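You operate a simulated robot arm through the tools that you are given. There is no shell and no other tool.

You run a simulated two-armed robot. Do the job below in one go: nothing can be reset, and whatever is moved stays where it is left.

TASK
The cap on the yellow bottle sits loose: press it home.
Fine: use the press; slide out again, bottle back in the blue tray; leave the other bottles.

The check looks at the end state, three seconds after you hand in, the way a careful person would. Anything else that was tipped, shoved, dropped, spilled or broken makes it a failure. A push-on lid holds only when it is set on centred and level and pressed home; a screw cap is set on level and turned clockwise until tight.

THE ROBOT
Two 7-joint arms with two-finger parallel grippers on one trunk that stands fixed in place. Base frame: the origin is at the foot of the trunk, x ahead of it, y to its left, z up; the work surface is at about z = 0.77. Lengths are in m, angles in degrees, forces in N, time in s.
The left shoulder is at [0.1, 0.174, 1.107], the right one opposite. With the tool pointing down near the work surface each hand reaches from about 0.3 to 0.74 m from the base axis, measured 20 degrees to its own side. Payload 3.6 kg a hand.
The tool frame of a hand sits at the grasp point between the pads (the TCP): z along the fingers, y along the line on which they close. The tips reach 0.03 m beyond it. The gripper opens to 0.11 m. The fingers are 0.02 m wide and 0.01 m thick; the gripper's body (0.048 by 0.112 m) begins 0.055 m behind the TCP.
Orientation is told as [roll, pitch, yaw] about the base's x, y, z axes, in that order, counted from this pose: with the fingers straight down and closing along the base's y, the tool's x points along the base's -x, its y along +y and its z along -z.

THE INTERFACE
- The arms move only by the tool step_arm. It takes "left_steps", "right_steps" or both (then of equal length, played together; a hand with none holds still); each is a list of rows, each a list of 3 entries, a list of its own where there are three numbers: the turn, a rotation vector about the base's x, y, z in degrees, then the shift along the base's x, y, z in m, then the finger opening in m, from 0 to 0.11. In form: [[[ax, ay, az], [x, y, z], jaw], ...]. A call has 1 to 20 rows; each row shifts and turns the commanded pose from where the row before left it. Each row takes 0.2 s and may step no farther than 0.05 m and 8.6 degrees from the row before; otherwise, or with a gripper value out of range, the whole call is refused. Where a pose cannot be reached the arm comes as near as it can. A force on the tool above 40 N (or 10 N above the force at the start of the call, whichever is more), or a blocked arm, ends the call early, and 0.2 s more pass. Each finger travels about 0.153 m/s and halts on what it meets, pressing with about 26 N; the grip force reading is that of the motor and also rises with nothing between the fingers. The clock runs only during rows and for 0.2 s after the last one: add rows that do not move to give the fingers time. The reply holds the time, the measured pose of the TCP, the force on the tool along the base axes, the opening and the grip force, in the units named above and with some noise, with the torque about the TCP (base axes, N m) and any sound that the robot's microphone picked up, and new pictures: "pictures" is both (left out), scene, wrist or none (wrist: the cameras of the hands that moved).
- Cameras (640 x 400 px; columns grow to the right, rows downward): "scene" is now at [0.2007, -0.0216, 1.286]; the picture's right is [-0.24, -0.97, 0.00], its down [-0.50, 0.12, -0.86] and it looks along [0.83, -0.20, -0.51] (base axes); focal length 214 px, centre (320, 200). "left" rides on the left gripper at [0.073, -0.017, -0.103] in its tool frame; the picture's right is [0.23, 0.97, 0.00], its down [-0.76, 0.18, -0.62] and it looks along [-0.61, 0.14, 0.78] (tool axes); focal length 222 px, centre (320, 200). "right" rides on the right gripper at [0.072, 0.017, -0.103] in its tool frame; the picture's right is [-0.23, 0.97, 0.00], its down [-0.76, -0.18, -0.62] and it looks along [-0.61, -0.14, 0.78] (tool axes); focal length 222 px, centre (320, 200). There is no depth. A picture from a camera that has moved, and an enlarged one, comes with that camera's place and axes in the base frame and with its lens.
- lift_body(by): moves the trunk up (or, below 0, down) by that many m; the arms and the scene camera ride with it, the base frame stays. It gives what a move gives, with no picture.
- pan_tilt(pan, tilt): turns the head with the scene camera to pan (to the left, within 86 degrees either way) and tilt (down, from -29 to 69), counted from straight ahead of the robot (the tilt from the chest, where the trunk bows). It gives what a move gives, and a new picture of the scene camera.
- close_up(camera, box): a new picture of the part [left, top, right, bottom] of that camera's present view, enlarged. It takes no simulated time.
- sign_off(): hands the job in; it is judged then, once.

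Places have to be worked out from the pictures, the camera data and where the tool is seen. Open the grippers and draw the arms clear of the work before you hand the job in, unless the task says otherwise.

The tools are called after "Call:" as name(argument=value, ...) on one line, values as JSON. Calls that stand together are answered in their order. step_arm: Moves the arms, as the interface text tells. Its arguments: {"type":"object","properties":{"left_steps":{"type":"array","items":{"type":"array"}},"right_steps":{"type":"array","items":{"type":"array"}},"pictures":{"type":"string","enum":["both","scene","wrist","none"]}},"required":[]} The other tools are called the same way: lift_body (by) moves the trunk up or down; pan_tilt (pan, tilt) turns the head that bears the scene camera; close_up (camera, box) takes an enlarged picture of a part of a camera's view; sign_off () hands the job in.

At the start:

```text
clock: 0.0
left_ee_pos: [0.3957, 0.1189, 1.1914]
left_ee_rot: [-0.1, 0.1, 0.1]
left_ft_force: [-0.5, 0.1, 0.8]
left_moment: [0.02, 0.02, -0.02]
left_opening: 0.1101
left_gripper_force: 0.0
right_ee_pos: [0.341, -0.2317, 1.1788]
right_ee_rot: [0.0, 0.1, 0.0]
right_ft_force: [0.3, 0.1, -0.7]
right_moment: [-0.02, -0.02, -0.02]
right_opening: 0.1102
right_gripper_force: 0.2
trunk travel left (down, up): [-0.225, 0.538]
head pan, tilt (commanded): [-13.6, 31.0]
```

scene: 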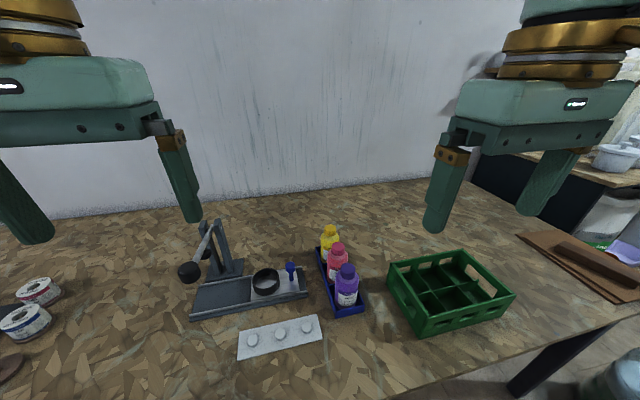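
right: 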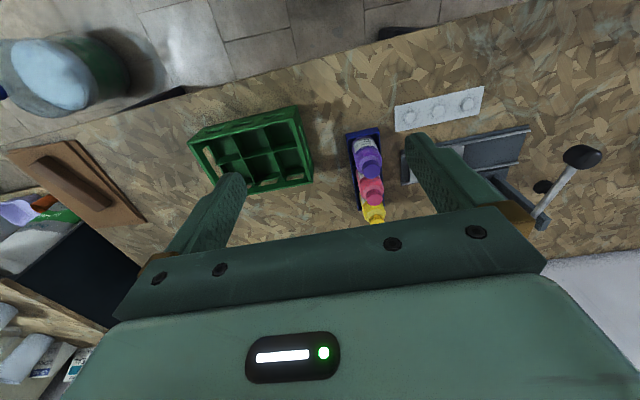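
left: 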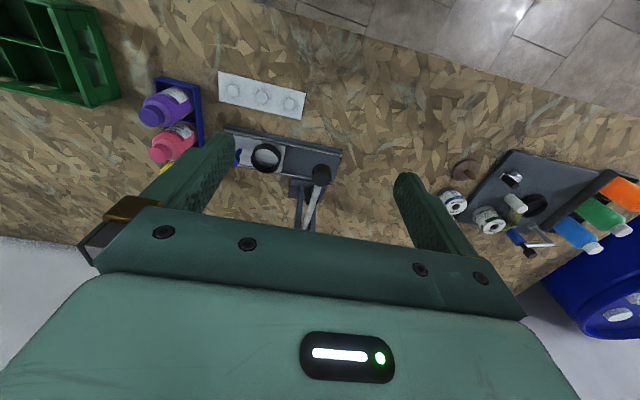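

I start by looking at the press, the bottles and the tray enlarged, before moving anything.

Call:
close_up(camera="scene", box=[170, 200, 390, 370])

Call:
close_up(camera="left", box=[100, 50, 360, 220])

Call:
close_up(camera="right", box=[320, 70, 620, 250])

```text
2.35 times, centred on (280, 285) of scene
camera zoom: at [0.2007, -0.0216, 1.286], right [-0.24, -0.97, 0.0], down [-0.5, 0.12, -0.86], along [0.83, -0.2, -0.51], focal length 505 px, centre (414, 0)
```

zoom: 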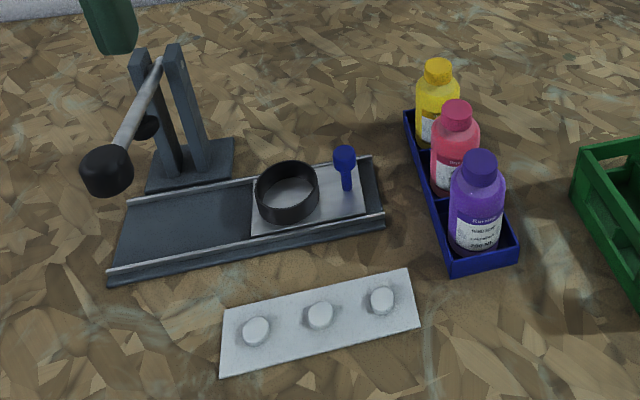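

```text
2.35 times, centred on (230, 135) of left
camera zoom: at [0.3234, 0.1006, 1.2957], right [-0.23, 0.97, 0.0], down [0.76, 0.18, 0.62], along [0.61, 0.14, -0.78], focal length 523 px, centre (532, 353)
```

zoom: 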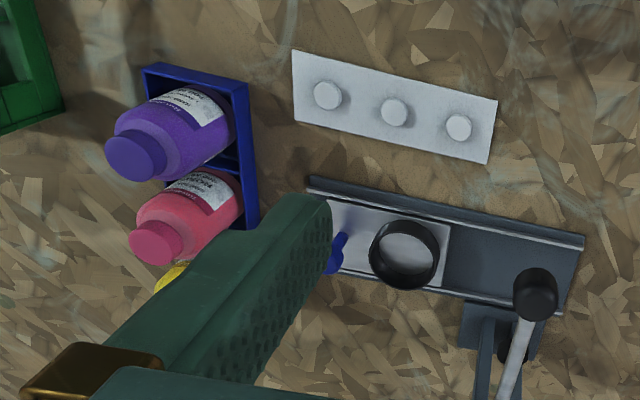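

```text
2.13 times, centred on (470, 160) of right
camera zoom: at [0.2688, -0.2149, 1.2824], right [0.23, 0.97, 0.0], down [0.76, -0.18, 0.62], along [0.61, -0.14, -0.78], focal length 474 px, centre (0, 285)
```

zoom: 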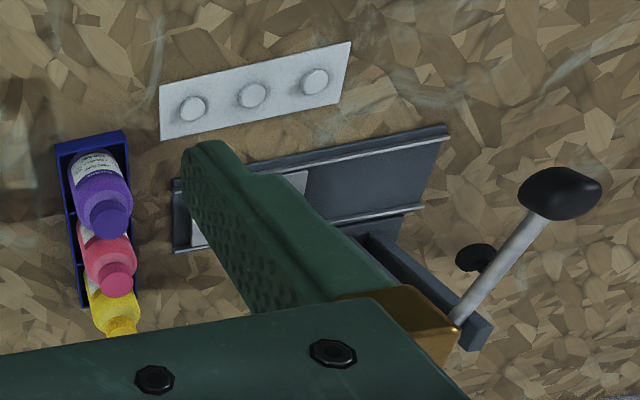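

The press bed runs along y (about x 0.56–0.655, y −0.075–0.21), with the ram near (0.605, 0.146), the lever knob near (0.53, 0.152, 0.957) and the yellow bottle near (0.668, −0.166). I zoom in further to refine these positions and see how the cap sits.

Call:
close_up(camera="scene", box=[305, 215, 375, 259])

Call:
close_up(camera="scene", box=[170, 210, 314, 300])

Call:
close_up(camera="scene", box=[245, 245, 325, 295])

Call:
close_up(camera="scene", box=[305, 215, 401, 325])

```text
9.09 times, centred on (340, 237) of scene
camera zoom: at [0.2007, -0.0216, 1.286], right [-0.24, -0.97, 0.0], down [-0.5, 0.12, -0.86], along [0.83, -0.2, -0.51], focal length 1950 px, centre (138, -136)
```

zoom: 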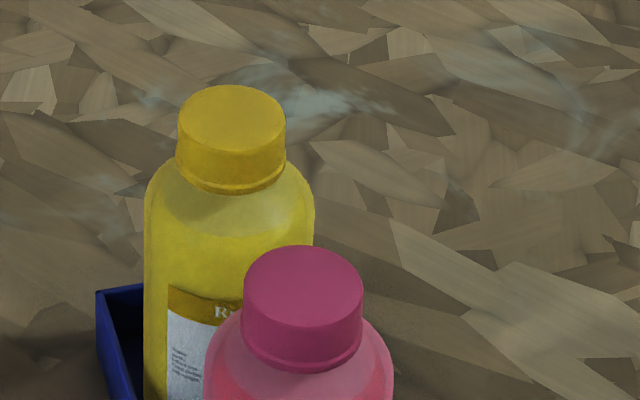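

```text
4.44 times, centred on (242, 255) of scene
camera zoom: at [0.2007, -0.0216, 1.286], right [-0.24, -0.97, 0.0], down [-0.5, 0.12, -0.86], along [0.83, -0.2, -0.51], focal length 953 px, centre (667, -44)
```

zoom: 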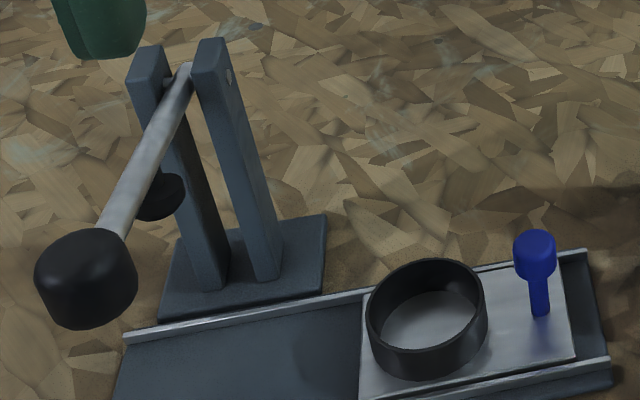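

```text
8.00 times, centred on (285, 270) of scene
camera zoom: at [0.2007, -0.0216, 1.286], right [-0.24, -0.97, 0.0], down [-0.5, 0.12, -0.86], along [0.83, -0.2, -0.51], focal length 1716 px, centre (600, -360)
```

zoom: 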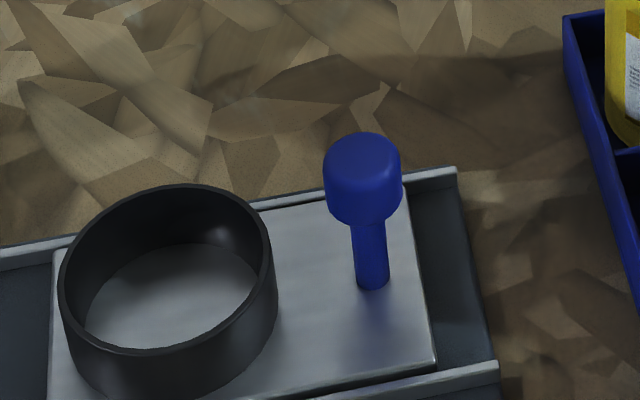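

```text
3.64 times, centred on (353, 270) of scene
camera zoom: at [0.2007, -0.0216, 1.286], right [-0.24, -0.97, 0.0], down [-0.5, 0.12, -0.86], along [0.83, -0.2, -0.51], focal length 780 px, centre (200, -54)
```

zoom: 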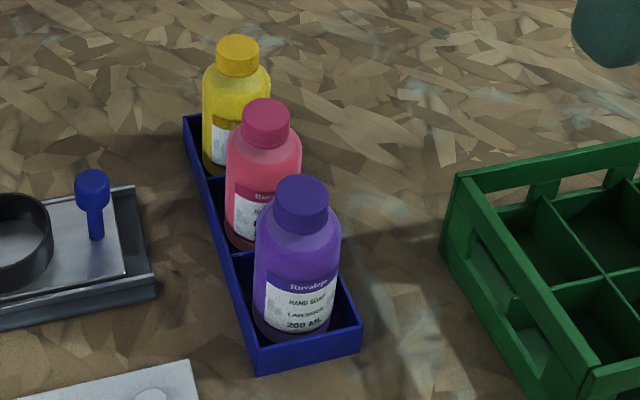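

The caps stand near z 0.90 and the yellow one seems to sit slightly high. I move the right hand, open and pointing down, to just above the yellow bottle to measure it with the wrist camera.

Call:
step_arm(right_steps=[[[0, 0, 0], [0.036, 0.0073, -0.019], 0.11], [[0, 0, 0], [0.036, 0.0073, -0.019], 0.11], [[0, 0, 0], [0.036, 0.0073, -0.019], 0.11], [[0, 0, 0], [0.036, 0.0073, -0.019], 0.11], [[0, 0, 0], [0.036, 0.0073, -0.019], 0.11], [[0, 0, 0], [0.036, 0.0073, -0.019], 0.11], [[0, 0, 0], [0.036, 0.0073, -0.019], 0.11], [[0, 0, 0], [0.036, 0.0073, -0.019], 0.11], [[0, 0, 0], [0.036, 0.0073, -0.019], 0.11], [[0, 0, 0], [0, 0, 0], 0.11]], pictures="both")

```text
clock: 2.2
left_ee_pos: [0.3947, 0.117, 1.1924]
left_ee_rot: [-0.1, 0.0, 0.1]
left_ft_force: [-0.7, -0.2, -0.5]
left_moment: [-0.01, 0.0, -0.02]
left_opening: 0.1101
left_gripper_force: 0.2
right_ee_pos: [0.6022, -0.1788, 1.0407]
right_ee_rot: [-0.1, 0.1, 0.0]
right_ft_force: [0.4, 0.1, -0.4]
right_moment: [0.0, -0.01, -0.01]
right_opening: 0.1101
right_gripper_force: 0.1
right hand out of reach, approached as far as the arm can: row 8, 9
trunk travel left (down, up): [-0.225, 0.538]
head pan, tilt (commanded): [-13.6, 31.0]
camera scene: at [0.2006, -0.0216, 1.286], right [-0.24, -0.97, 0.0], down [-0.5, 0.12, -0.86], along [0.83, -0.2, -0.51], focal length 214 px, centre (320, 200)
camera right: at [0.5293, -0.1616, 1.1446], right [0.23, 0.97, 0.0], down [0.76, -0.18, 0.62], along [0.61, -0.14, -0.78], focal length 222 px, centre (320, 200)
```

scene: 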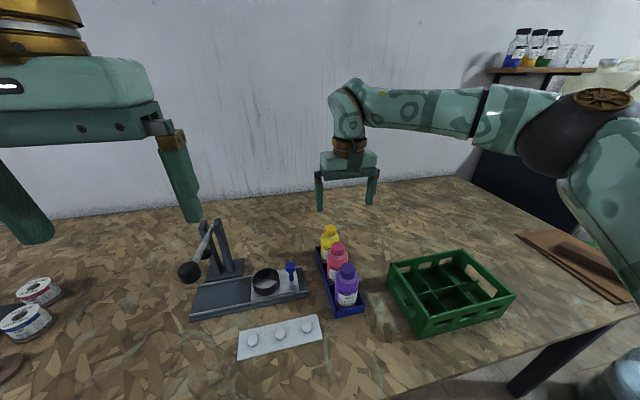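
right: 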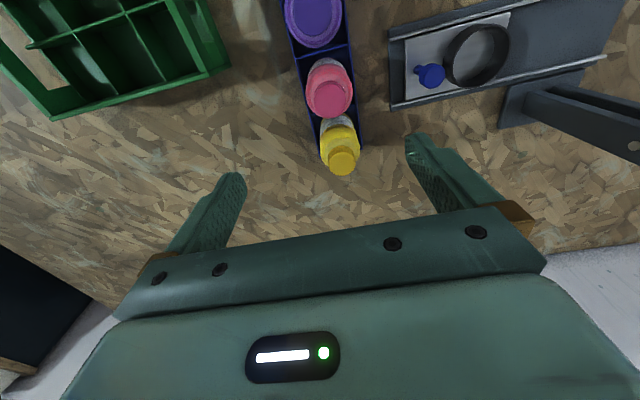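

At z 1.04 the arm ran out of reach; the cap sits near (0.666, −0.165, 0.90). I zoom the wrist camera on the yellow cap, and raise the trunk by 0.1 m, which should give reach at this height.

Call:
close_up(camera="right", box=[280, 90, 400, 190])

Call:
close_up(camera="right", box=[380, 0, 640, 170])

Call:
lift_body(by=0.1)

```text
4.00 times, centred on (340, 140) of right
camera zoom: at [0.5293, -0.1616, 1.1446], right [0.23, 0.97, 0.0], down [0.76, -0.18, 0.62], along [0.61, -0.14, -0.78], focal length 888 px, centre (240, 440)
```

zoom: 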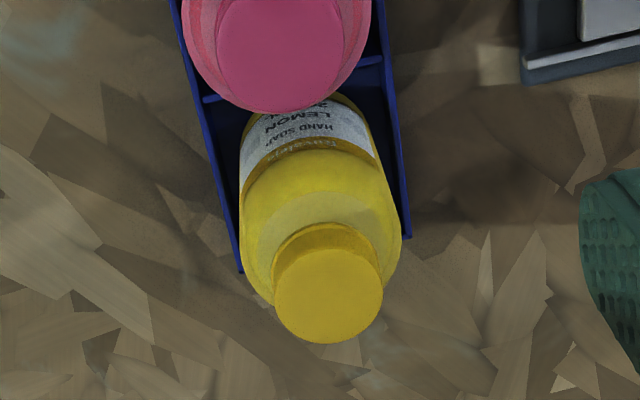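

```text
2.35 times, centred on (510, 85) of right
camera zoom: at [0.5293, -0.1616, 1.1446], right [0.23, 0.97, 0.0], down [0.76, -0.18, 0.62], along [0.61, -0.14, -0.78], focal length 523 px, centre (-127, 471)
```

zoom: 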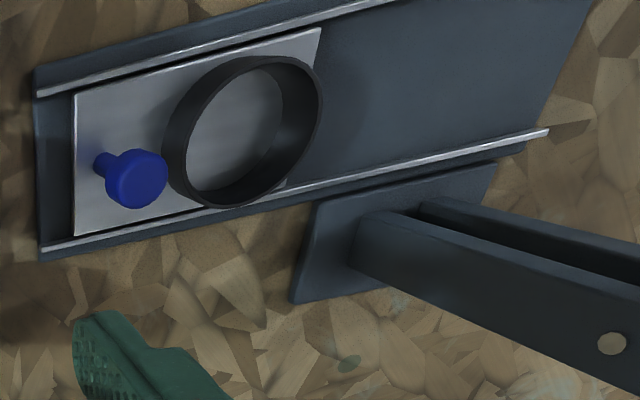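

```text
clock: 3.5
left_ee_pos: [0.3954, 0.1173, 1.2918]
left_ee_rot: [-0.1, 0.1, 0.1]
left_ft_force: [0.4, 1.0, -0.8]
left_moment: [-0.01, 0.0, 0.0]
left_opening: 0.1101
left_gripper_force: 0.0
right_ee_pos: [0.5755, -0.1782, 1.1868]
right_ee_rot: [0.1, -5.1, -0.5]
right_ft_force: [0.4, 0.4, -0.5]
right_moment: [0.03, 0.02, 0.0]
right_opening: 0.11
right_gripper_force: 0.1
trunk travel left (down, up): [-0.325, 0.438]
head pan, tilt (commanded): [-13.6, 31.0]
```

The right hand now reads (0.5755, −0.178, 1.187) with a small pitch error from the reach limit. I take two steps down to see where the commanded pose actually is.

Call:
step_arm(right_steps=[[[0, 0, 0], [0, 0, -0.04], 0.11], [[0, 0, 0], [0, 0, -0.04], 0.11], [[0, 0, 0], [0, 0, 0], 0.11]], pictures="none")

```text
clock: 4.3
left_ee_pos: [0.3949, 0.1175, 1.2915]
left_ee_rot: [-0.1, 0.1, 0.2]
left_ft_force: [-0.6, 0.2, -1.2]
left_moment: [-0.01, -0.06, 0.06]
left_opening: 0.1103
left_gripper_force: 0.1
right_ee_pos: [0.5748, -0.179, 1.1079]
right_ee_rot: [0.1, -5.3, -0.4]
right_ft_force: [-0.1, 0.6, 1.4]
right_moment: [0.0, 0.0, -0.02]
right_opening: 0.1104
right_gripper_force: 0.0
trunk travel left (down, up): [-0.325, 0.438]
head pan, tilt (commanded): [-13.6, 31.0]
```

The command follows the measured pose, so I correct the −5.3° pitch and bring the hand to (0.666, −0.165, 0.975), right over the yellow cap.

Call:
step_arm(right_steps=[[[0, 2.65, 0.2], [0.005, 0.003, -0.045], 0.11], [[0, 2.65, 0.2], [0.015, 0.003, -0.04], 0.11], [[0, 0, 0], [0.025, 0.003, -0.03], 0.11], [[0, 0, 0], [0.025, 0.003, -0.018], 0.11], [[0, 0, 0], [0.021, 0.002, 0], 0.11], [[0, 0, 0], [0, 0, 0], 0.11]], pictures="both")

```text
clock: 5.7
left_ee_pos: [0.3962, 0.1176, 1.2919]
left_ee_rot: [0.0, 0.2, 0.0]
left_ft_force: [-0.3, 0.0, 0.2]
left_moment: [-0.01, -0.04, 0.0]
left_opening: 0.1101
left_gripper_force: 0.2
right_ee_pos: [0.6135, -0.1702, 1.0009]
right_ee_rot: [0.0, 0.0, 0.1]
right_ft_force: [0.3, 0.9, 0.0]
right_moment: [0.02, 0.01, -0.01]
right_opening: 0.1101
right_gripper_force: 0.1
right hand out of reach, approached as far as the arm can: row 3, 4, 5
trunk travel left (down, up): [-0.325, 0.438]
head pan, tilt (commanded): [-13.6, 31.0]
camera scene: at [0.1557, -0.0216, 1.3887], right [-0.24, -0.97, 0.0], down [-0.5, 0.12, -0.86], along [0.83, -0.2, -0.51], focal length 214 px, centre (320, 200)
camera right: at [0.5419, -0.1551, 1.1033], right [0.23, 0.97, 0.0], down [0.76, -0.18, 0.62], along [0.61, -0.14, -0.78], focal length 222 px, centre (320, 200)
```

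scene: 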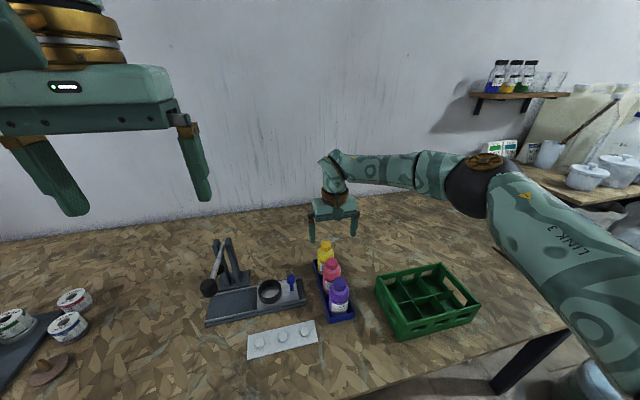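
right: 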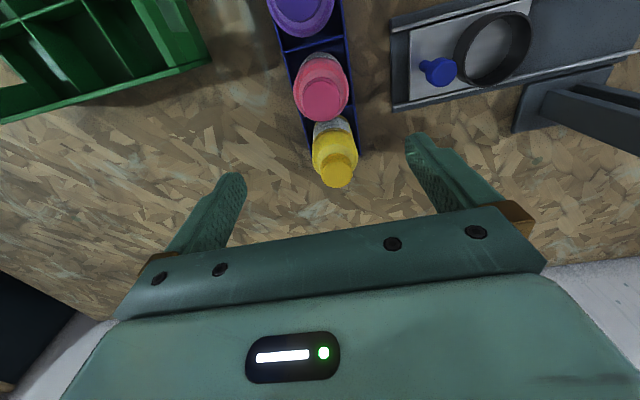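

Reaching straight down at this distance isn't possible high up, so I pitch the right hand −15° (wrist nearer the robot), which keeps the palm clear of the pink cap. Then I hover over the yellow bottle at about z 0.965 for a measurement.

Call:
step_arm(right_steps=[[[0, -7.5, 0], [0, 0, 0], 0.11], [[0, -7.5, 0], [0, 0, 0], 0.11], [[0, 0, 0], [0.02, 0.002, -0.01], 0.11], [[0, 0, 0], [0.02, 0.002, -0.014], 0.11], [[0, 0, 0], [0.0125, 0.0012, -0.012], 0.11], [[0, 0, 0], [0, 0, 0], 0.11]], pictures="both")

```text
clock: 7.1
left_ee_pos: [0.3944, 0.1175, 1.2913]
left_ee_rot: [-0.1, 0.1, 0.1]
left_ft_force: [0.0, 0.4, -0.2]
left_moment: [-0.02, -0.02, -0.03]
left_opening: 0.11
left_gripper_force: 0.0
right_ee_pos: [0.6667, -0.1665, 0.9651]
right_ee_rot: [0.1, -14.8, 0.0]
right_ft_force: [-0.4, 0.2, -0.2]
right_moment: [0.01, 0.01, -0.02]
right_opening: 0.1101
right_gripper_force: 0.1
trunk travel left (down, up): [-0.325, 0.438]
head pan, tilt (commanded): [-13.6, 31.0]
camera scene: at [0.1556, -0.0217, 1.3887], right [-0.24, -0.97, 0.0], down [-0.5, 0.12, -0.86], along [0.83, -0.2, -0.51], focal length 214 px, centre (320, 200)
camera right: at [0.5703, -0.15, 1.0454], right [0.22, 0.97, 0.06], down [0.58, -0.18, 0.8], along [0.79, -0.14, -0.6], focal length 222 px, centre (320, 200)
```

scene: 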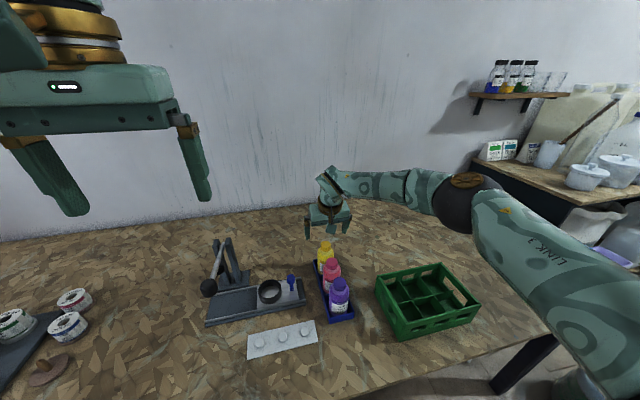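
right: 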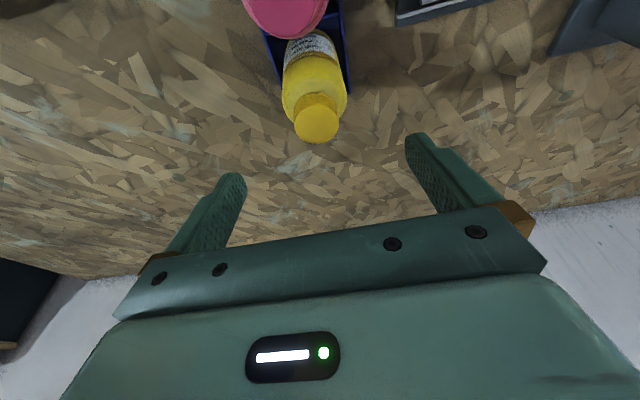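

The hand is at (0.6667, −0.1665, 0.965), pitch −14.8°. I zoom the wrist view on the cap to fix its centre and height before lowering.

Call:
close_up(camera="right", box=[240, 10, 400, 160])

Call:
close_up(camera="scene", box=[290, 200, 370, 325])

```text
2.67 times, centred on (320, 85) of right
camera zoom: at [0.5703, -0.15, 1.0454], right [0.22, 0.97, 0.06], down [0.58, -0.18, 0.8], along [0.79, -0.14, -0.6], focal length 592 px, centre (320, 507)
```

zoom: 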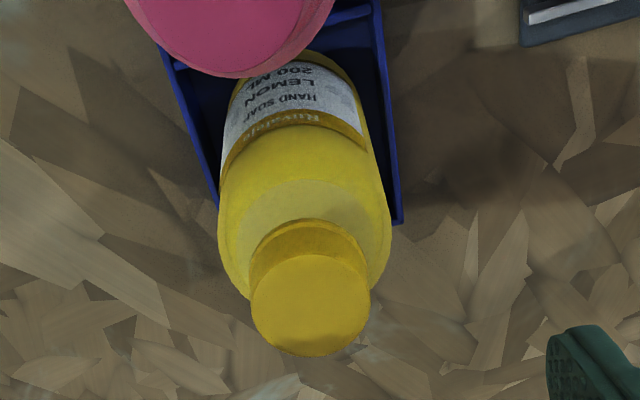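

```text
3.20 times, centred on (330, 262) of scene
camera zoom: at [0.1556, -0.0217, 1.3887], right [-0.24, -0.97, 0.0], down [-0.5, 0.12, -0.86], along [0.83, -0.2, -0.51], focal length 686 px, centre (288, 0)
```

zoom: 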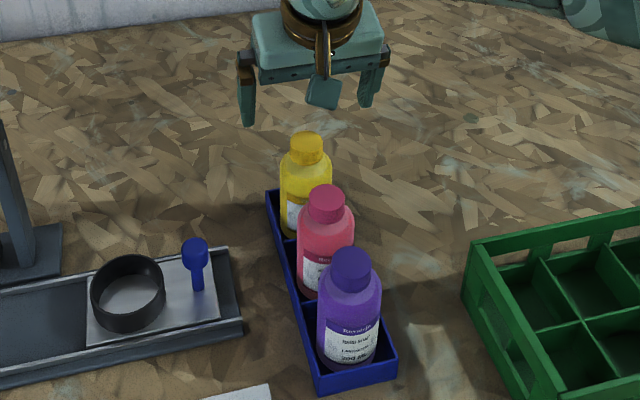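

The cap centre comes out at (0.667, −0.1655), directly under the hand, and the wrist camera housing should clear the pink cap by about 2–3 cm. I lower to z 0.86 with the fingers open.

Call:
step_arm(right_steps=[[[0, 0, 0], [0, 0.0005, -0.035], 0.11], [[0, 0, 0], [0, 0.0005, -0.03], 0.11], [[0, 0, 0], [0, 0, -0.025], 0.11], [[0, 0, 0], [0, 0, -0.015], 0.11], [[0, 0, 0], [0, 0, 0], 0.11]], pictures="both")

Call:
close_up(camera="scene", box=[290, 200, 370, 300])

```text
clock: 8.3
left_ee_pos: [0.3947, 0.1178, 1.2912]
left_ee_rot: [-0.1, 0.1, 0.0]
left_ft_force: [-0.4, -0.4, 0.4]
left_moment: [-0.03, 0.01, -0.03]
left_opening: 0.1103
left_gripper_force: 0.0
right_ee_pos: [0.6664, -0.1646, 0.8584]
right_ee_rot: [0.2, -14.9, 0.0]
right_ft_force: [-0.2, 0.6, 0.3]
right_moment: [-0.02, 0.01, 0.0]
right_opening: 0.11
right_gripper_force: 0.0
trunk travel left (down, up): [-0.325, 0.438]
head pan, tilt (commanded): [-13.6, 31.0]
camera scene: at [0.1558, -0.0215, 1.3887], right [-0.24, -0.97, 0.0], down [-0.5, 0.12, -0.86], along [0.83, -0.2, -0.51], focal length 214 px, centre (320, 200)
camera right: at [0.5704, -0.1493, 0.9403], right [0.22, 0.97, 0.06], down [0.58, -0.18, 0.8], along [0.79, -0.14, -0.6], focal length 222 px, centre (320, 200)
```

scene: 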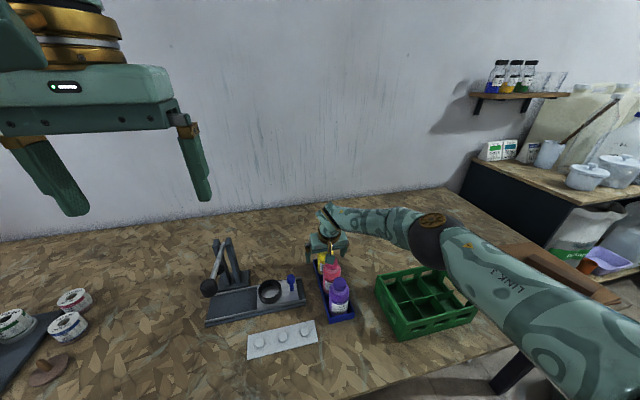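
right: 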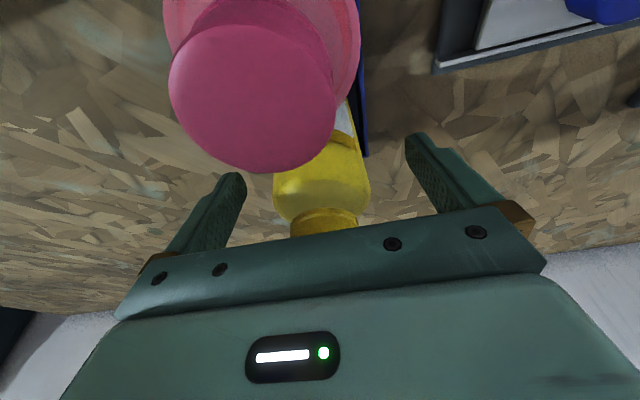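

```text
4.00 times, centred on (330, 250) of scene
camera zoom: at [0.1558, -0.0215, 1.3887], right [-0.24, -0.97, 0.0], down [-0.5, 0.12, -0.86], along [0.83, -0.2, -0.51], focal length 858 px, centre (280, 0)
```

zoom: 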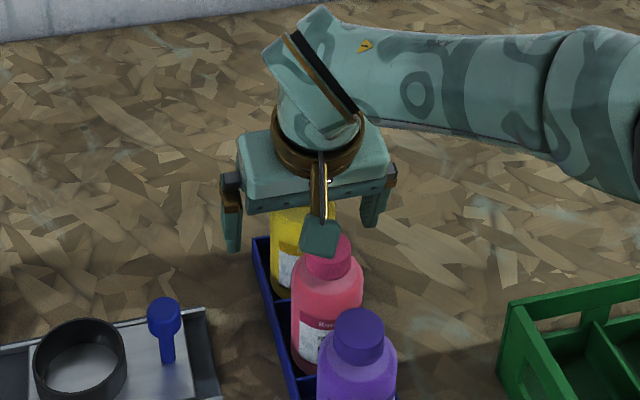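

Forces are near zero, and the fingers straddle the bottle evenly with the tips just above the tray wall. I lower 3 mm more and close on the body of the bottle.

Call:
step_arm(right_steps=[[[0, 0, 0], [0.0005, -0.0008, -0.003], 0.11], [[0, 0, 0], [0, 0, 0], 0.085], [[0, 0, 0], [0, 0, 0], 0.065], [[0, 0, 0], [0, 0, 0], 0.045], [[0, 0, 0], [0, 0, 0], 0.045], [[0, 0, 0], [0, 0, 0], 0.045]], pictures="both")

```text
clock: 9.7
left_ee_pos: [0.3957, 0.1168, 1.2911]
left_ee_rot: [0.0, 0.0, 0.0]
left_ft_force: [0.3, 0.4, 1.2]
left_moment: [-0.01, -0.01, -0.02]
left_opening: 0.1101
left_gripper_force: 0.0
right_ee_pos: [0.6666, -0.1653, 0.8564]
right_ee_rot: [0.1, -14.7, 0.1]
right_ft_force: [-0.6, 0.4, 0.1]
right_moment: [0.01, 0.05, -0.04]
right_opening: 0.0548
right_gripper_force: 25.9
trunk travel left (down, up): [-0.325, 0.438]
head pan, tilt (commanded): [-13.6, 31.0]
camera scene: at [0.1562, -0.0215, 1.3886], right [-0.24, -0.97, 0.0], down [-0.5, 0.12, -0.86], along [0.83, -0.2, -0.52], focal length 214 px, centre (320, 200)
camera right: at [0.5708, -0.1497, 0.9372], right [0.22, 0.97, 0.06], down [0.58, -0.18, 0.8], along [0.79, -0.14, -0.6], focal length 222 px, centre (320, 200)
```

scene: 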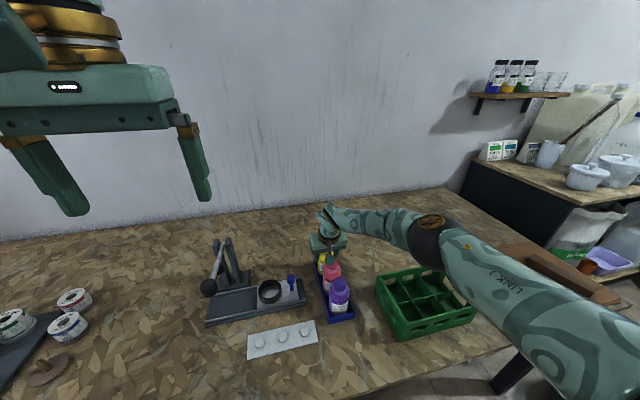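
right: 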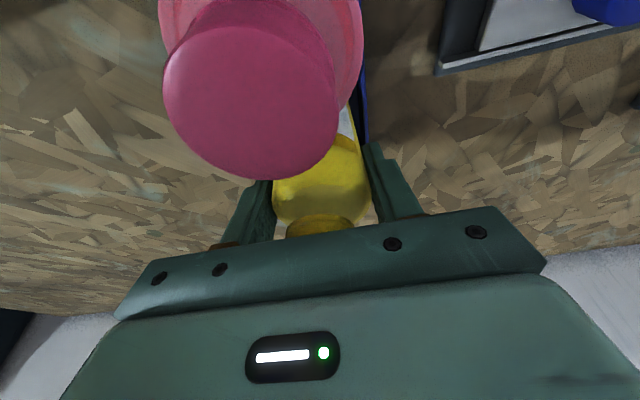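

The grip holds at an opening of 0.055 m with 26 N. I lift the bottle straight up, slowly, and check that it and the cap come along upright.

Call:
step_arm(right_steps=[[[0, 0, 0], [0, 0, 0.008], 0.045], [[0, 0, 0], [0, 0, 0.012], 0.045], [[0, 0, 0], [0, 0, 0.015], 0.045], [[0, 0, 0], [0, 0, 0.015], 0.045], [[0, 0, 0], [0, 0, 0.015], 0.045], [[0, 0, 0], [0, 0, 0.015], 0.045], [[0, 0, 0], [0, 0, 0.01], 0.045], [[0, 0, 0], [0, 0, 0], 0.045]], pictures="both")

Call:
close_up(camera="scene", box=[280, 190, 380, 330])

```text
clock: 11.5
left_ee_pos: [0.3954, 0.1166, 1.291]
left_ee_rot: [-0.2, 0.1, 0.1]
left_ft_force: [0.3, -0.5, 0.1]
left_moment: [-0.03, 0.0, 0.01]
left_opening: 0.1102
left_gripper_force: 0.0
right_ee_pos: [0.6675, -0.1645, 0.9454]
right_ee_rot: [0.1, -14.9, 0.0]
right_ft_force: [-0.2, 0.4, -1.7]
right_moment: [0.0, 0.01, 0.0]
right_opening: 0.0547
right_gripper_force: 25.6
trunk travel left (down, up): [-0.325, 0.438]
head pan, tilt (commanded): [-13.6, 31.0]
camera scene: at [0.1563, -0.0216, 1.3886], right [-0.24, -0.97, 0.0], down [-0.5, 0.12, -0.86], along [0.83, -0.2, -0.52], focal length 214 px, centre (320, 200)
camera right: at [0.5713, -0.1489, 1.027], right [0.22, 0.97, 0.06], down [0.58, -0.18, 0.8], along [0.79, -0.14, -0.6], focal length 222 px, centre (320, 200)
```

scene: 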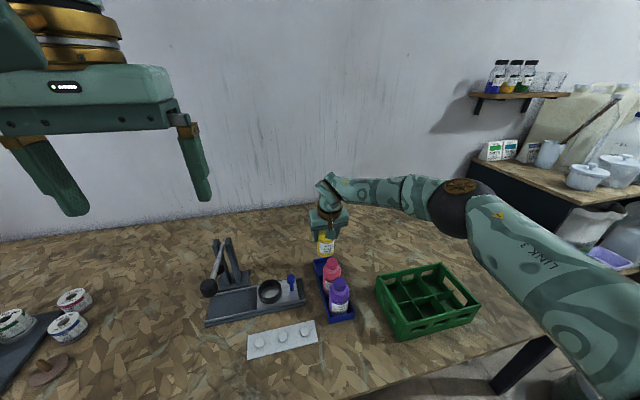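
right: 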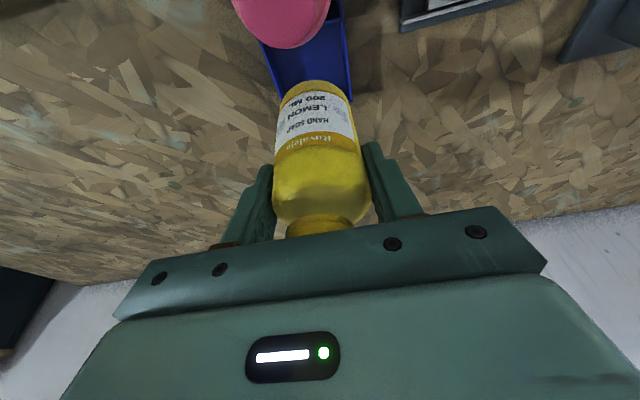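

```text
2.86 times, centred on (330, 260) of scene
camera zoom: at [0.1563, -0.0216, 1.3886], right [-0.24, -0.97, 0.0], down [-0.5, 0.12, -0.86], along [0.83, -0.2, -0.52], focal length 613 px, centre (291, 29)
```

zoom: 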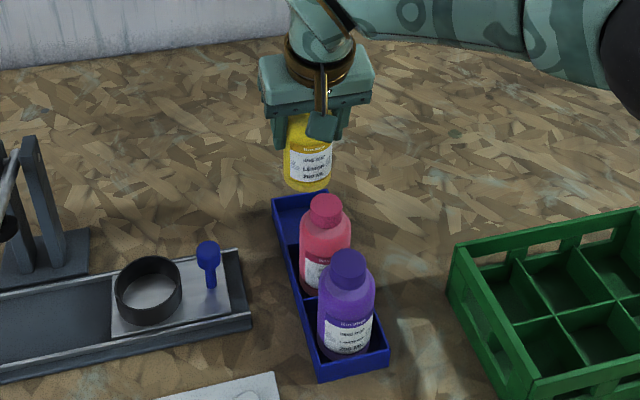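

The bottle came up cleanly and hangs upright, with the others untouched. Before carrying it over, I zoom on the ring nest and on the press to pin down both positions.

Call:
close_up(camera="scene", box=[244, 264, 308, 314])

Call:
close_up(camera="scene", box=[195, 230, 275, 330])

```text
8.00 times, centred on (276, 289) of scene
camera zoom: at [0.1563, -0.0216, 1.3886], right [-0.24, -0.97, 0.0], down [-0.5, 0.12, -0.86], along [0.83, -0.2, -0.52], focal length 1716 px, centre (672, -512)
```

zoom: 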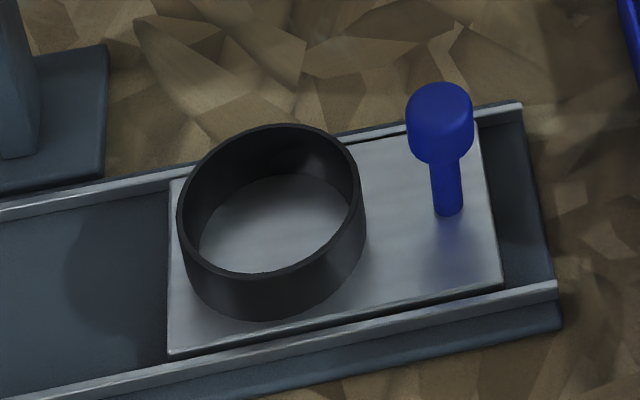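

```text
4.00 times, centred on (235, 280) of scene
camera zoom: at [0.1563, -0.0216, 1.3886], right [-0.24, -0.97, 0.0], down [-0.5, 0.12, -0.86], along [0.83, -0.2, -0.52], focal length 858 px, centre (660, -120)
```

zoom: 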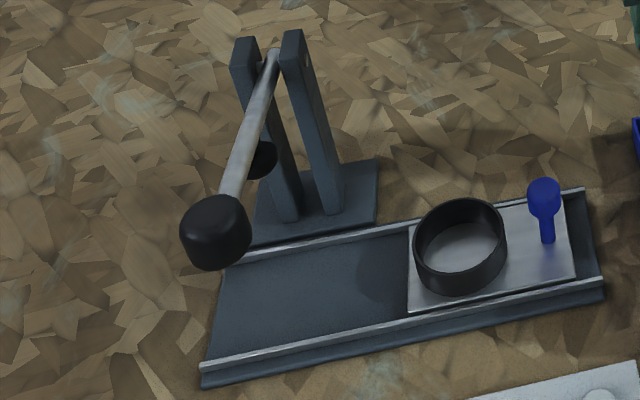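

The nest is at about (0.608, 0.029) with its rim near z 0.807, and the blue handle's head reaches about z 0.85. I carry the bottle around behind the handle at a safe height, then bring it over the nest, moving the left hand aside to make room.

Call:
step_arm(right_steps=[[[0, 0, 0], [0, 0.01, 0.005], 0.045], [[0, 0, 0], [0, 0.02, 0.005], 0.045], [[0, 0, 0], [0, 0.028, 0], 0.045], [[0, 0, 0], [0, 0.03, 0], 0.045], [[0, 0, 0], [0, 0.03, 0], 0.045], [[0, 0, 0], [0, 0.03, 0], 0.045], [[0, 0, 0], [0, 0.025, 0], 0.045], [[0, 0, 0], [0, 0.015, 0], 0.045], [[0, 0, 0], [0, 0.0055, 0], 0.045], [[0, 0, 0], [-0.01, 0, 0], 0.045], [[0, 0, 0], [-0.018, 0, 0], 0.045], [[0, 0, 0], [-0.018, 0, 0], 0.045], [[0, 0, 0], [-0.0095, 0, 0], 0.045], [[0, 0, 0], [-0.004, 0, 0], 0.045], [[0, 0, 0], [0, 0, 0], 0.045]], left_steps=[[[0, 0, 0], [0, 0.02, 0], 0.11], [[0, 0, 0], [0, 0.03, 0], 0.11], [[0, 0, 0], [0, 0.03, 0], 0.11], [[0, 0, 0], [0, 0.02, 0], 0.11], [[0, 0, 0], [0, 0, 0], 0.11], [[0, 0, 0], [0, 0, 0], 0.11], [[0, 0, 0], [0, 0, 0], 0.11], [[0, 0, 0], [0, 0, 0], 0.11], [[0, 0, 0], [0, 0, 0], 0.11], [[0, 0, 0], [0, 0, 0], 0.11], [[0, 0, 0], [0, 0, 0], 0.11], [[0, 0, 0], [0, 0, 0], 0.11], [[0, 0, 0], [0, 0, 0], 0.11], [[0, 0, 0], [0, 0, 0], 0.11], [[0, 0, 0], [0, 0, 0], 0.11]], pictures="both")

Call:
close_up(camera="scene", box=[200, 210, 320, 330])

Call:
close_up(camera="right", box=[200, 0, 440, 240])

```text
clock: 14.7
left_ee_pos: [0.3961, 0.2187, 1.2915]
left_ee_rot: [-0.1, 0.1, 0.0]
left_ft_force: [-0.5, 0.1, 0.5]
left_moment: [-0.01, 0.0, -0.01]
left_opening: 0.1101
left_gripper_force: 0.0
right_ee_pos: [0.602, 0.005, 0.9574]
right_ee_rot: [0.2, -14.8, 0.1]
right_ft_force: [0.0, -0.2, -1.8]
right_moment: [0.01, 0.04, 0.0]
right_opening: 0.0548
right_gripper_force: 26.0
right hand out of reach, approached as far as the arm can: row 7, 8
trunk travel left (down, up): [-0.325, 0.438]
head pan, tilt (commanded): [-13.6, 31.0]
camera scene: at [0.1562, -0.0214, 1.3886], right [-0.24, -0.97, 0.0], down [-0.5, 0.12, -0.86], along [0.83, -0.2, -0.51], focal length 214 px, centre (320, 200)
camera right: at [0.5067, 0.0223, 1.0385], right [0.22, 0.97, 0.06], down [0.58, -0.18, 0.8], along [0.79, -0.14, -0.6], focal length 222 px, centre (320, 200)
camera left: at [0.3237, 0.2009, 1.3954], right [-0.23, 0.97, 0.0], down [0.76, 0.18, 0.62], along [0.61, 0.14, -0.78], focal length 222 px, centre (320, 200)
```

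scene: 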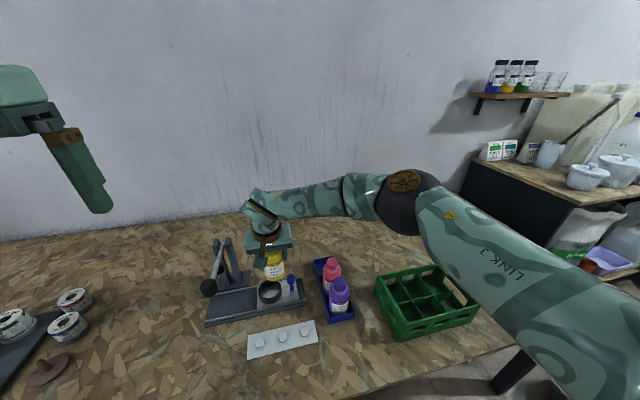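
right: 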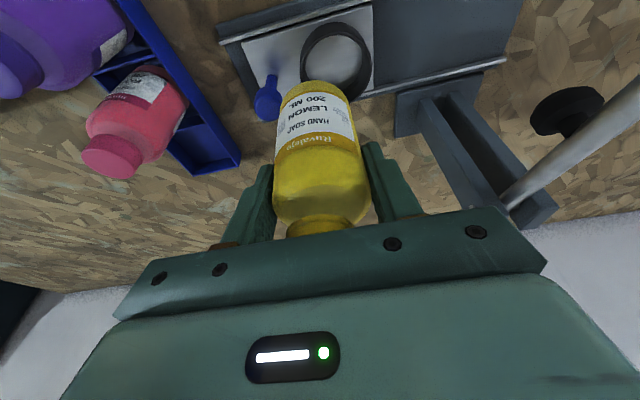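
left: 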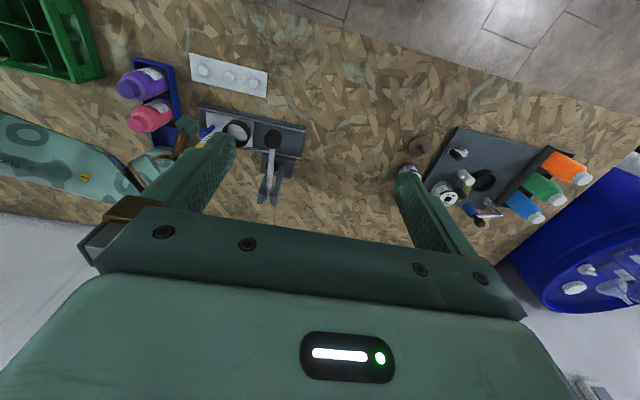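

```text
3.33 times, centred on (260, 270) of scene
camera zoom: at [0.1562, -0.0214, 1.3886], right [-0.24, -0.97, 0.0], down [-0.5, 0.12, -0.86], along [0.83, -0.2, -0.51], focal length 715 px, centre (520, -33)
```

zoom: 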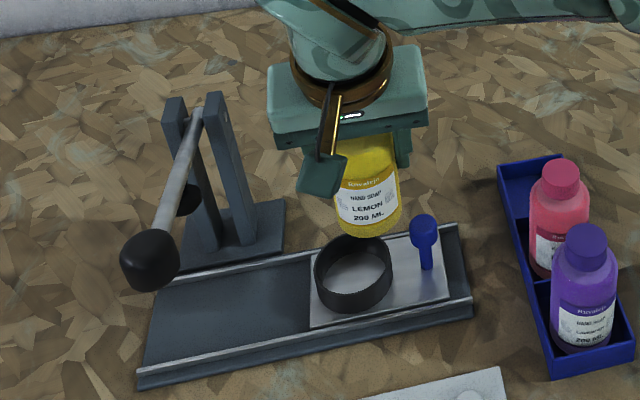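

```text
1.67 times, centred on (320, 120) of right
camera zoom: at [0.5067, 0.0223, 1.0385], right [0.22, 0.97, 0.06], down [0.58, -0.18, 0.8], along [0.79, -0.14, -0.6], focal length 370 px, centre (320, 333)
```

zoom: 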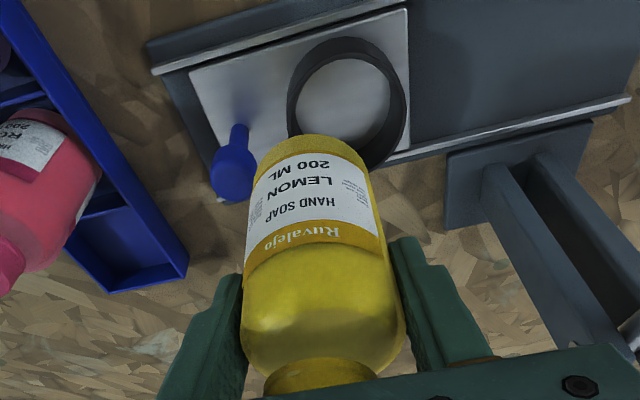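

The arm stopped a little short at (0.602, 0.005). The nest centre from this view agrees with about (0.607, 0.030), so I move over it and lower until the bottle's base is just above the rim, then check.

Call:
step_arm(right_steps=[[[0, 0, 0], [0.002, 0.008, 0], 0.045], [[0, 0, 0], [0.002, 0.01, 0], 0.045], [[0, 0, 0], [0.001, 0.006, -0.005], 0.045], [[0, 0, 0], [0, 0.0005, -0.015], 0.045], [[0, 0, 0], [0, 0, -0.02], 0.045], [[0, 0, 0], [0, 0, -0.012], 0.045], [[0, 0, 0], [0, 0, 0], 0.045]], pictures="both")

Call:
close_up(camera="scene", box=[230, 230, 320, 320])

Call:
close_up(camera="right", box=[200, 0, 440, 240])

```text
clock: 16.3
left_ee_pos: [0.3946, 0.2175, 1.2909]
left_ee_rot: [-0.1, 0.1, 0.0]
left_ft_force: [-0.3, 0.1, -0.3]
left_moment: [-0.01, 0.02, 0.01]
left_opening: 0.1102
left_gripper_force: 0.1
right_ee_pos: [0.6086, 0.0325, 0.9059]
right_ee_rot: [0.1, -15.0, 0.0]
right_ft_force: [0.4, 0.1, -1.4]
right_moment: [-0.01, 0.04, -0.03]
right_opening: 0.0544
right_gripper_force: 25.9
trunk travel left (down, up): [-0.325, 0.438]
head pan, tilt (commanded): [-13.6, 31.0]
camera scene: at [0.156, -0.0213, 1.3886], right [-0.24, -0.97, 0.0], down [-0.5, 0.12, -0.86], along [0.83, -0.2, -0.51], focal length 214 px, centre (320, 200)
camera right: at [0.5119, 0.0471, 0.9867], right [0.22, 0.97, 0.06], down [0.58, -0.18, 0.8], along [0.79, -0.14, -0.6], focal length 222 px, centre (320, 200)
```

scene: 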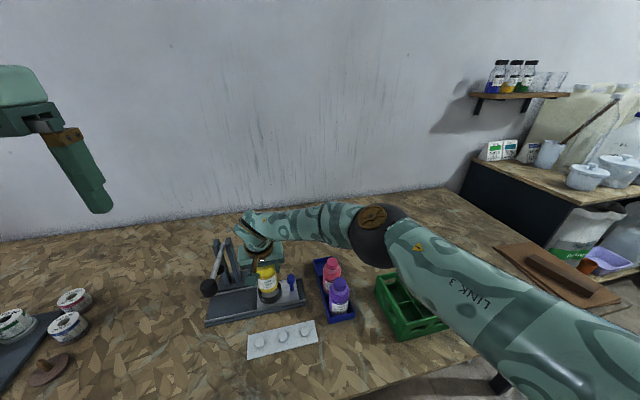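
right: 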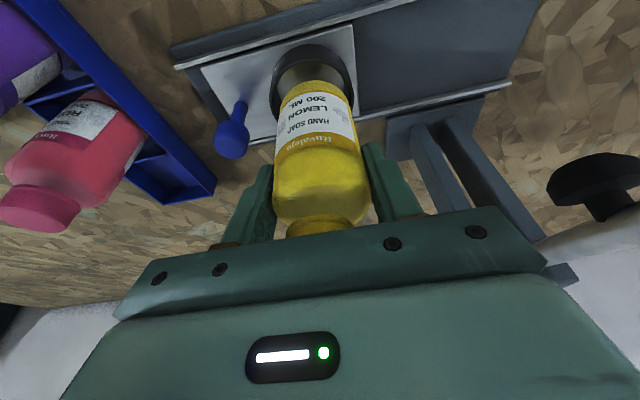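

```text
4.44 times, centred on (275, 275) of scene
camera zoom: at [0.156, -0.0213, 1.3886], right [-0.24, -0.97, 0.0], down [-0.5, 0.12, -0.86], along [0.83, -0.2, -0.51], focal length 953 px, centre (520, -133)
```

zoom: 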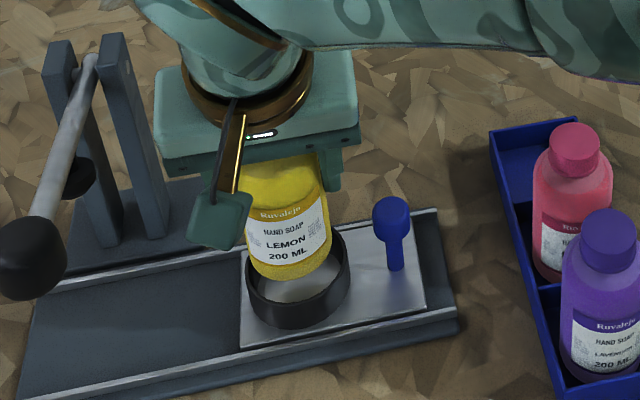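

```text
1.67 times, centred on (320, 120) of right
camera zoom: at [0.5119, 0.0471, 0.9867], right [0.22, 0.97, 0.06], down [0.58, -0.18, 0.8], along [0.79, -0.14, -0.6], focal length 370 px, centre (320, 333)
```

zoom: 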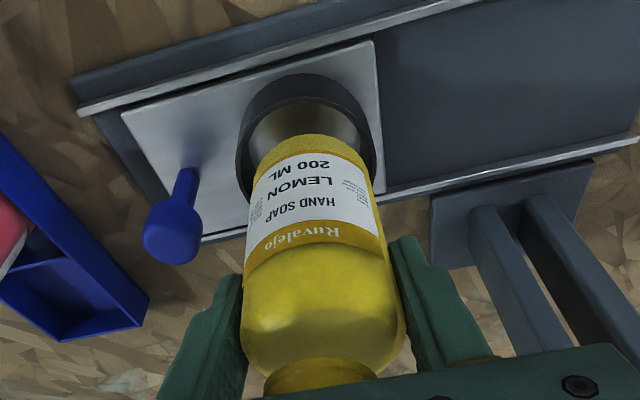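

Comparing the two views, the bottle is centred on the nest in x and about 2–3 mm too far to +y. I correct that and lower into the ring to just above the expected plate contact.

Call:
step_arm(right_steps=[[[0, 0, 0], [0, -0.0025, 0], 0.045], [[0, 0, 0], [0, 0, -0.01], 0.045], [[0, 0, 0], [0, 0, -0.01], 0.045], [[0, 0, 0], [0, 0, -0.008], 0.045], [[0, 0, 0], [0, 0, -0.004], 0.045], [[0, 0, 0], [0, 0, 0], 0.045]], pictures="both")

Call:
close_up(camera="scene", box=[230, 230, 320, 320])

Call:
close_up(camera="right", box=[200, 0, 440, 240])

```text
clock: 17.7
left_ee_pos: [0.3953, 0.2181, 1.2902]
left_ee_rot: [-0.1, 0.1, 0.0]
left_ft_force: [0.2, -0.9, -0.7]
left_moment: [-0.02, 0.03, -0.01]
left_opening: 0.11
left_gripper_force: 0.1
right_ee_pos: [0.6088, 0.0296, 0.8736]
right_ee_rot: [0.1, -14.8, 0.0]
right_ft_force: [-0.1, -0.6, -1.7]
right_moment: [0.01, 0.01, 0.01]
right_opening: 0.0549
right_gripper_force: 26.0
trunk travel left (down, up): [-0.325, 0.438]
head pan, tilt (commanded): [-13.6, 31.0]
camera scene: at [0.1561, -0.0213, 1.3886], right [-0.24, -0.97, 0.0], down [-0.5, 0.12, -0.86], along [0.83, -0.2, -0.51], focal length 214 px, centre (320, 200)
camera right: at [0.5122, 0.0448, 0.9546], right [0.22, 0.97, 0.06], down [0.58, -0.18, 0.8], along [0.79, -0.14, -0.6], focal length 222 px, centre (320, 200)
```

scene: 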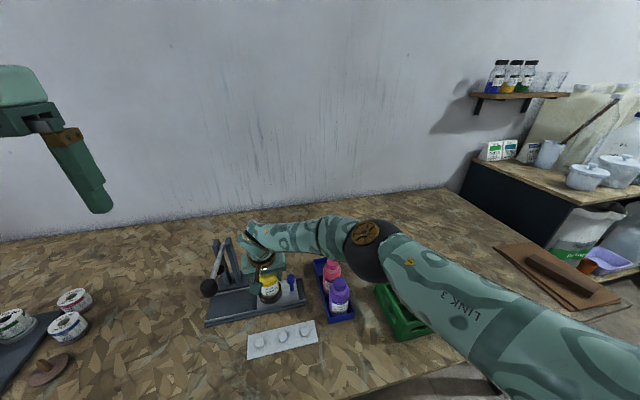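
right: 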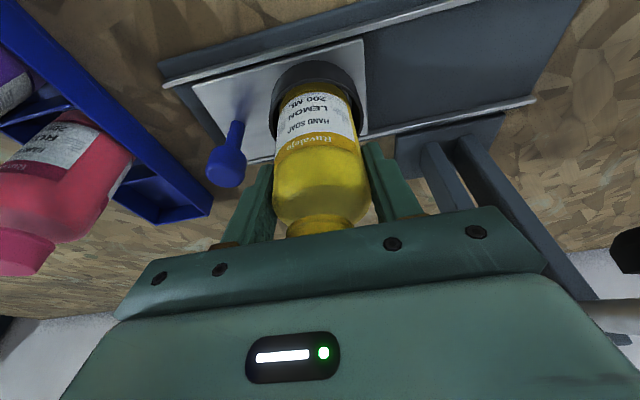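

```text
4.44 times, centred on (275, 275) of scene
camera zoom: at [0.1561, -0.0213, 1.3886], right [-0.24, -0.97, 0.0], down [-0.5, 0.12, -0.86], along [0.83, -0.2, -0.51], focal length 953 px, centre (520, -133)
```

zoom: 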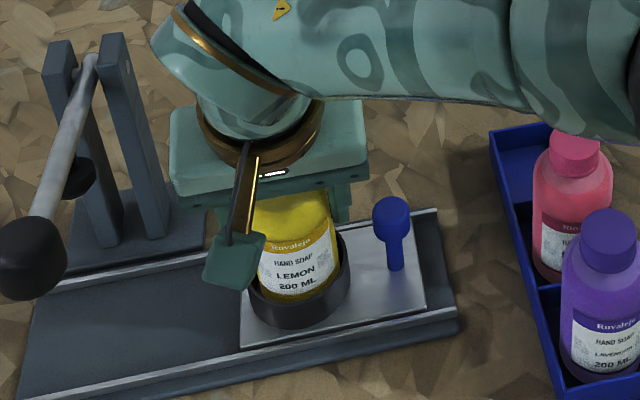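

```text
1.67 times, centred on (320, 120) of right
camera zoom: at [0.5122, 0.0448, 0.9546], right [0.22, 0.97, 0.06], down [0.58, -0.18, 0.8], along [0.79, -0.14, -0.6], focal length 370 px, centre (320, 333)
```

zoom: 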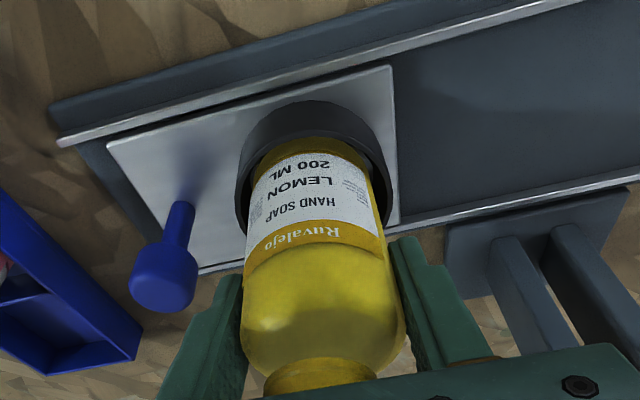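

The bottle is inside the ring, well centred, with no contact yet. I lower in 2 mm steps and watch for the base touching the plate.

Call:
step_arm(right_steps=[[[0, 0, 0], [0, 0, -0.002], 0.045], [[0, 0, 0], [0, 0, -0.002], 0.045], [[0, 0, 0], [0, 0, -0.001], 0.045], [[0, 0, 0], [0, 0, 0], 0.045]], pictures="none")

```text
clock: 18.7
left_ee_pos: [0.3949, 0.2167, 1.2903]
left_ee_rot: [-0.1, 0.1, 0.1]
left_ft_force: [-0.4, -0.5, 0.0]
left_moment: [-0.02, 0.0, -0.03]
left_opening: 0.1099
left_gripper_force: 0.1
right_ee_pos: [0.6078, 0.0283, 0.8684]
right_ee_rot: [0.1, -14.8, 0.2]
right_ft_force: [0.3, 0.2, -2.5]
right_moment: [-0.02, 0.04, -0.01]
right_opening: 0.0547
right_gripper_force: 26.7
trunk travel left (down, up): [-0.325, 0.438]
head pan, tilt (commanded): [-13.6, 31.0]
```

Still about the bottle's weight on the hand (−2.5 N), so no contact at TCP z 0.868. I continue in smaller steps.

Call:
step_arm(right_steps=[[[0, 0, 0], [0, 0, -0.0015], 0.045], [[0, 0, 0], [0, 0, -0.0015], 0.045], [[0, 0, 0], [0, 0, 0], 0.045]], pictures="none")

```text
clock: 19.5
left_ee_pos: [0.3945, 0.2172, 1.2917]
left_ee_rot: [0.0, 0.2, 0.1]
left_ft_force: [-0.4, 0.7, 0.1]
left_moment: [-0.01, 0.02, 0.03]
left_opening: 0.1102
left_gripper_force: 0.1
right_ee_pos: [0.6081, 0.0287, 0.8662]
right_ee_rot: [0.1, -14.9, 0.0]
right_ft_force: [0.6, 0.8, 0.0]
right_moment: [-0.04, -0.01, 0.02]
right_opening: 0.0547
right_gripper_force: 25.9
trunk travel left (down, up): [-0.325, 0.438]
head pan, tilt (commanded): [-13.6, 31.0]
```

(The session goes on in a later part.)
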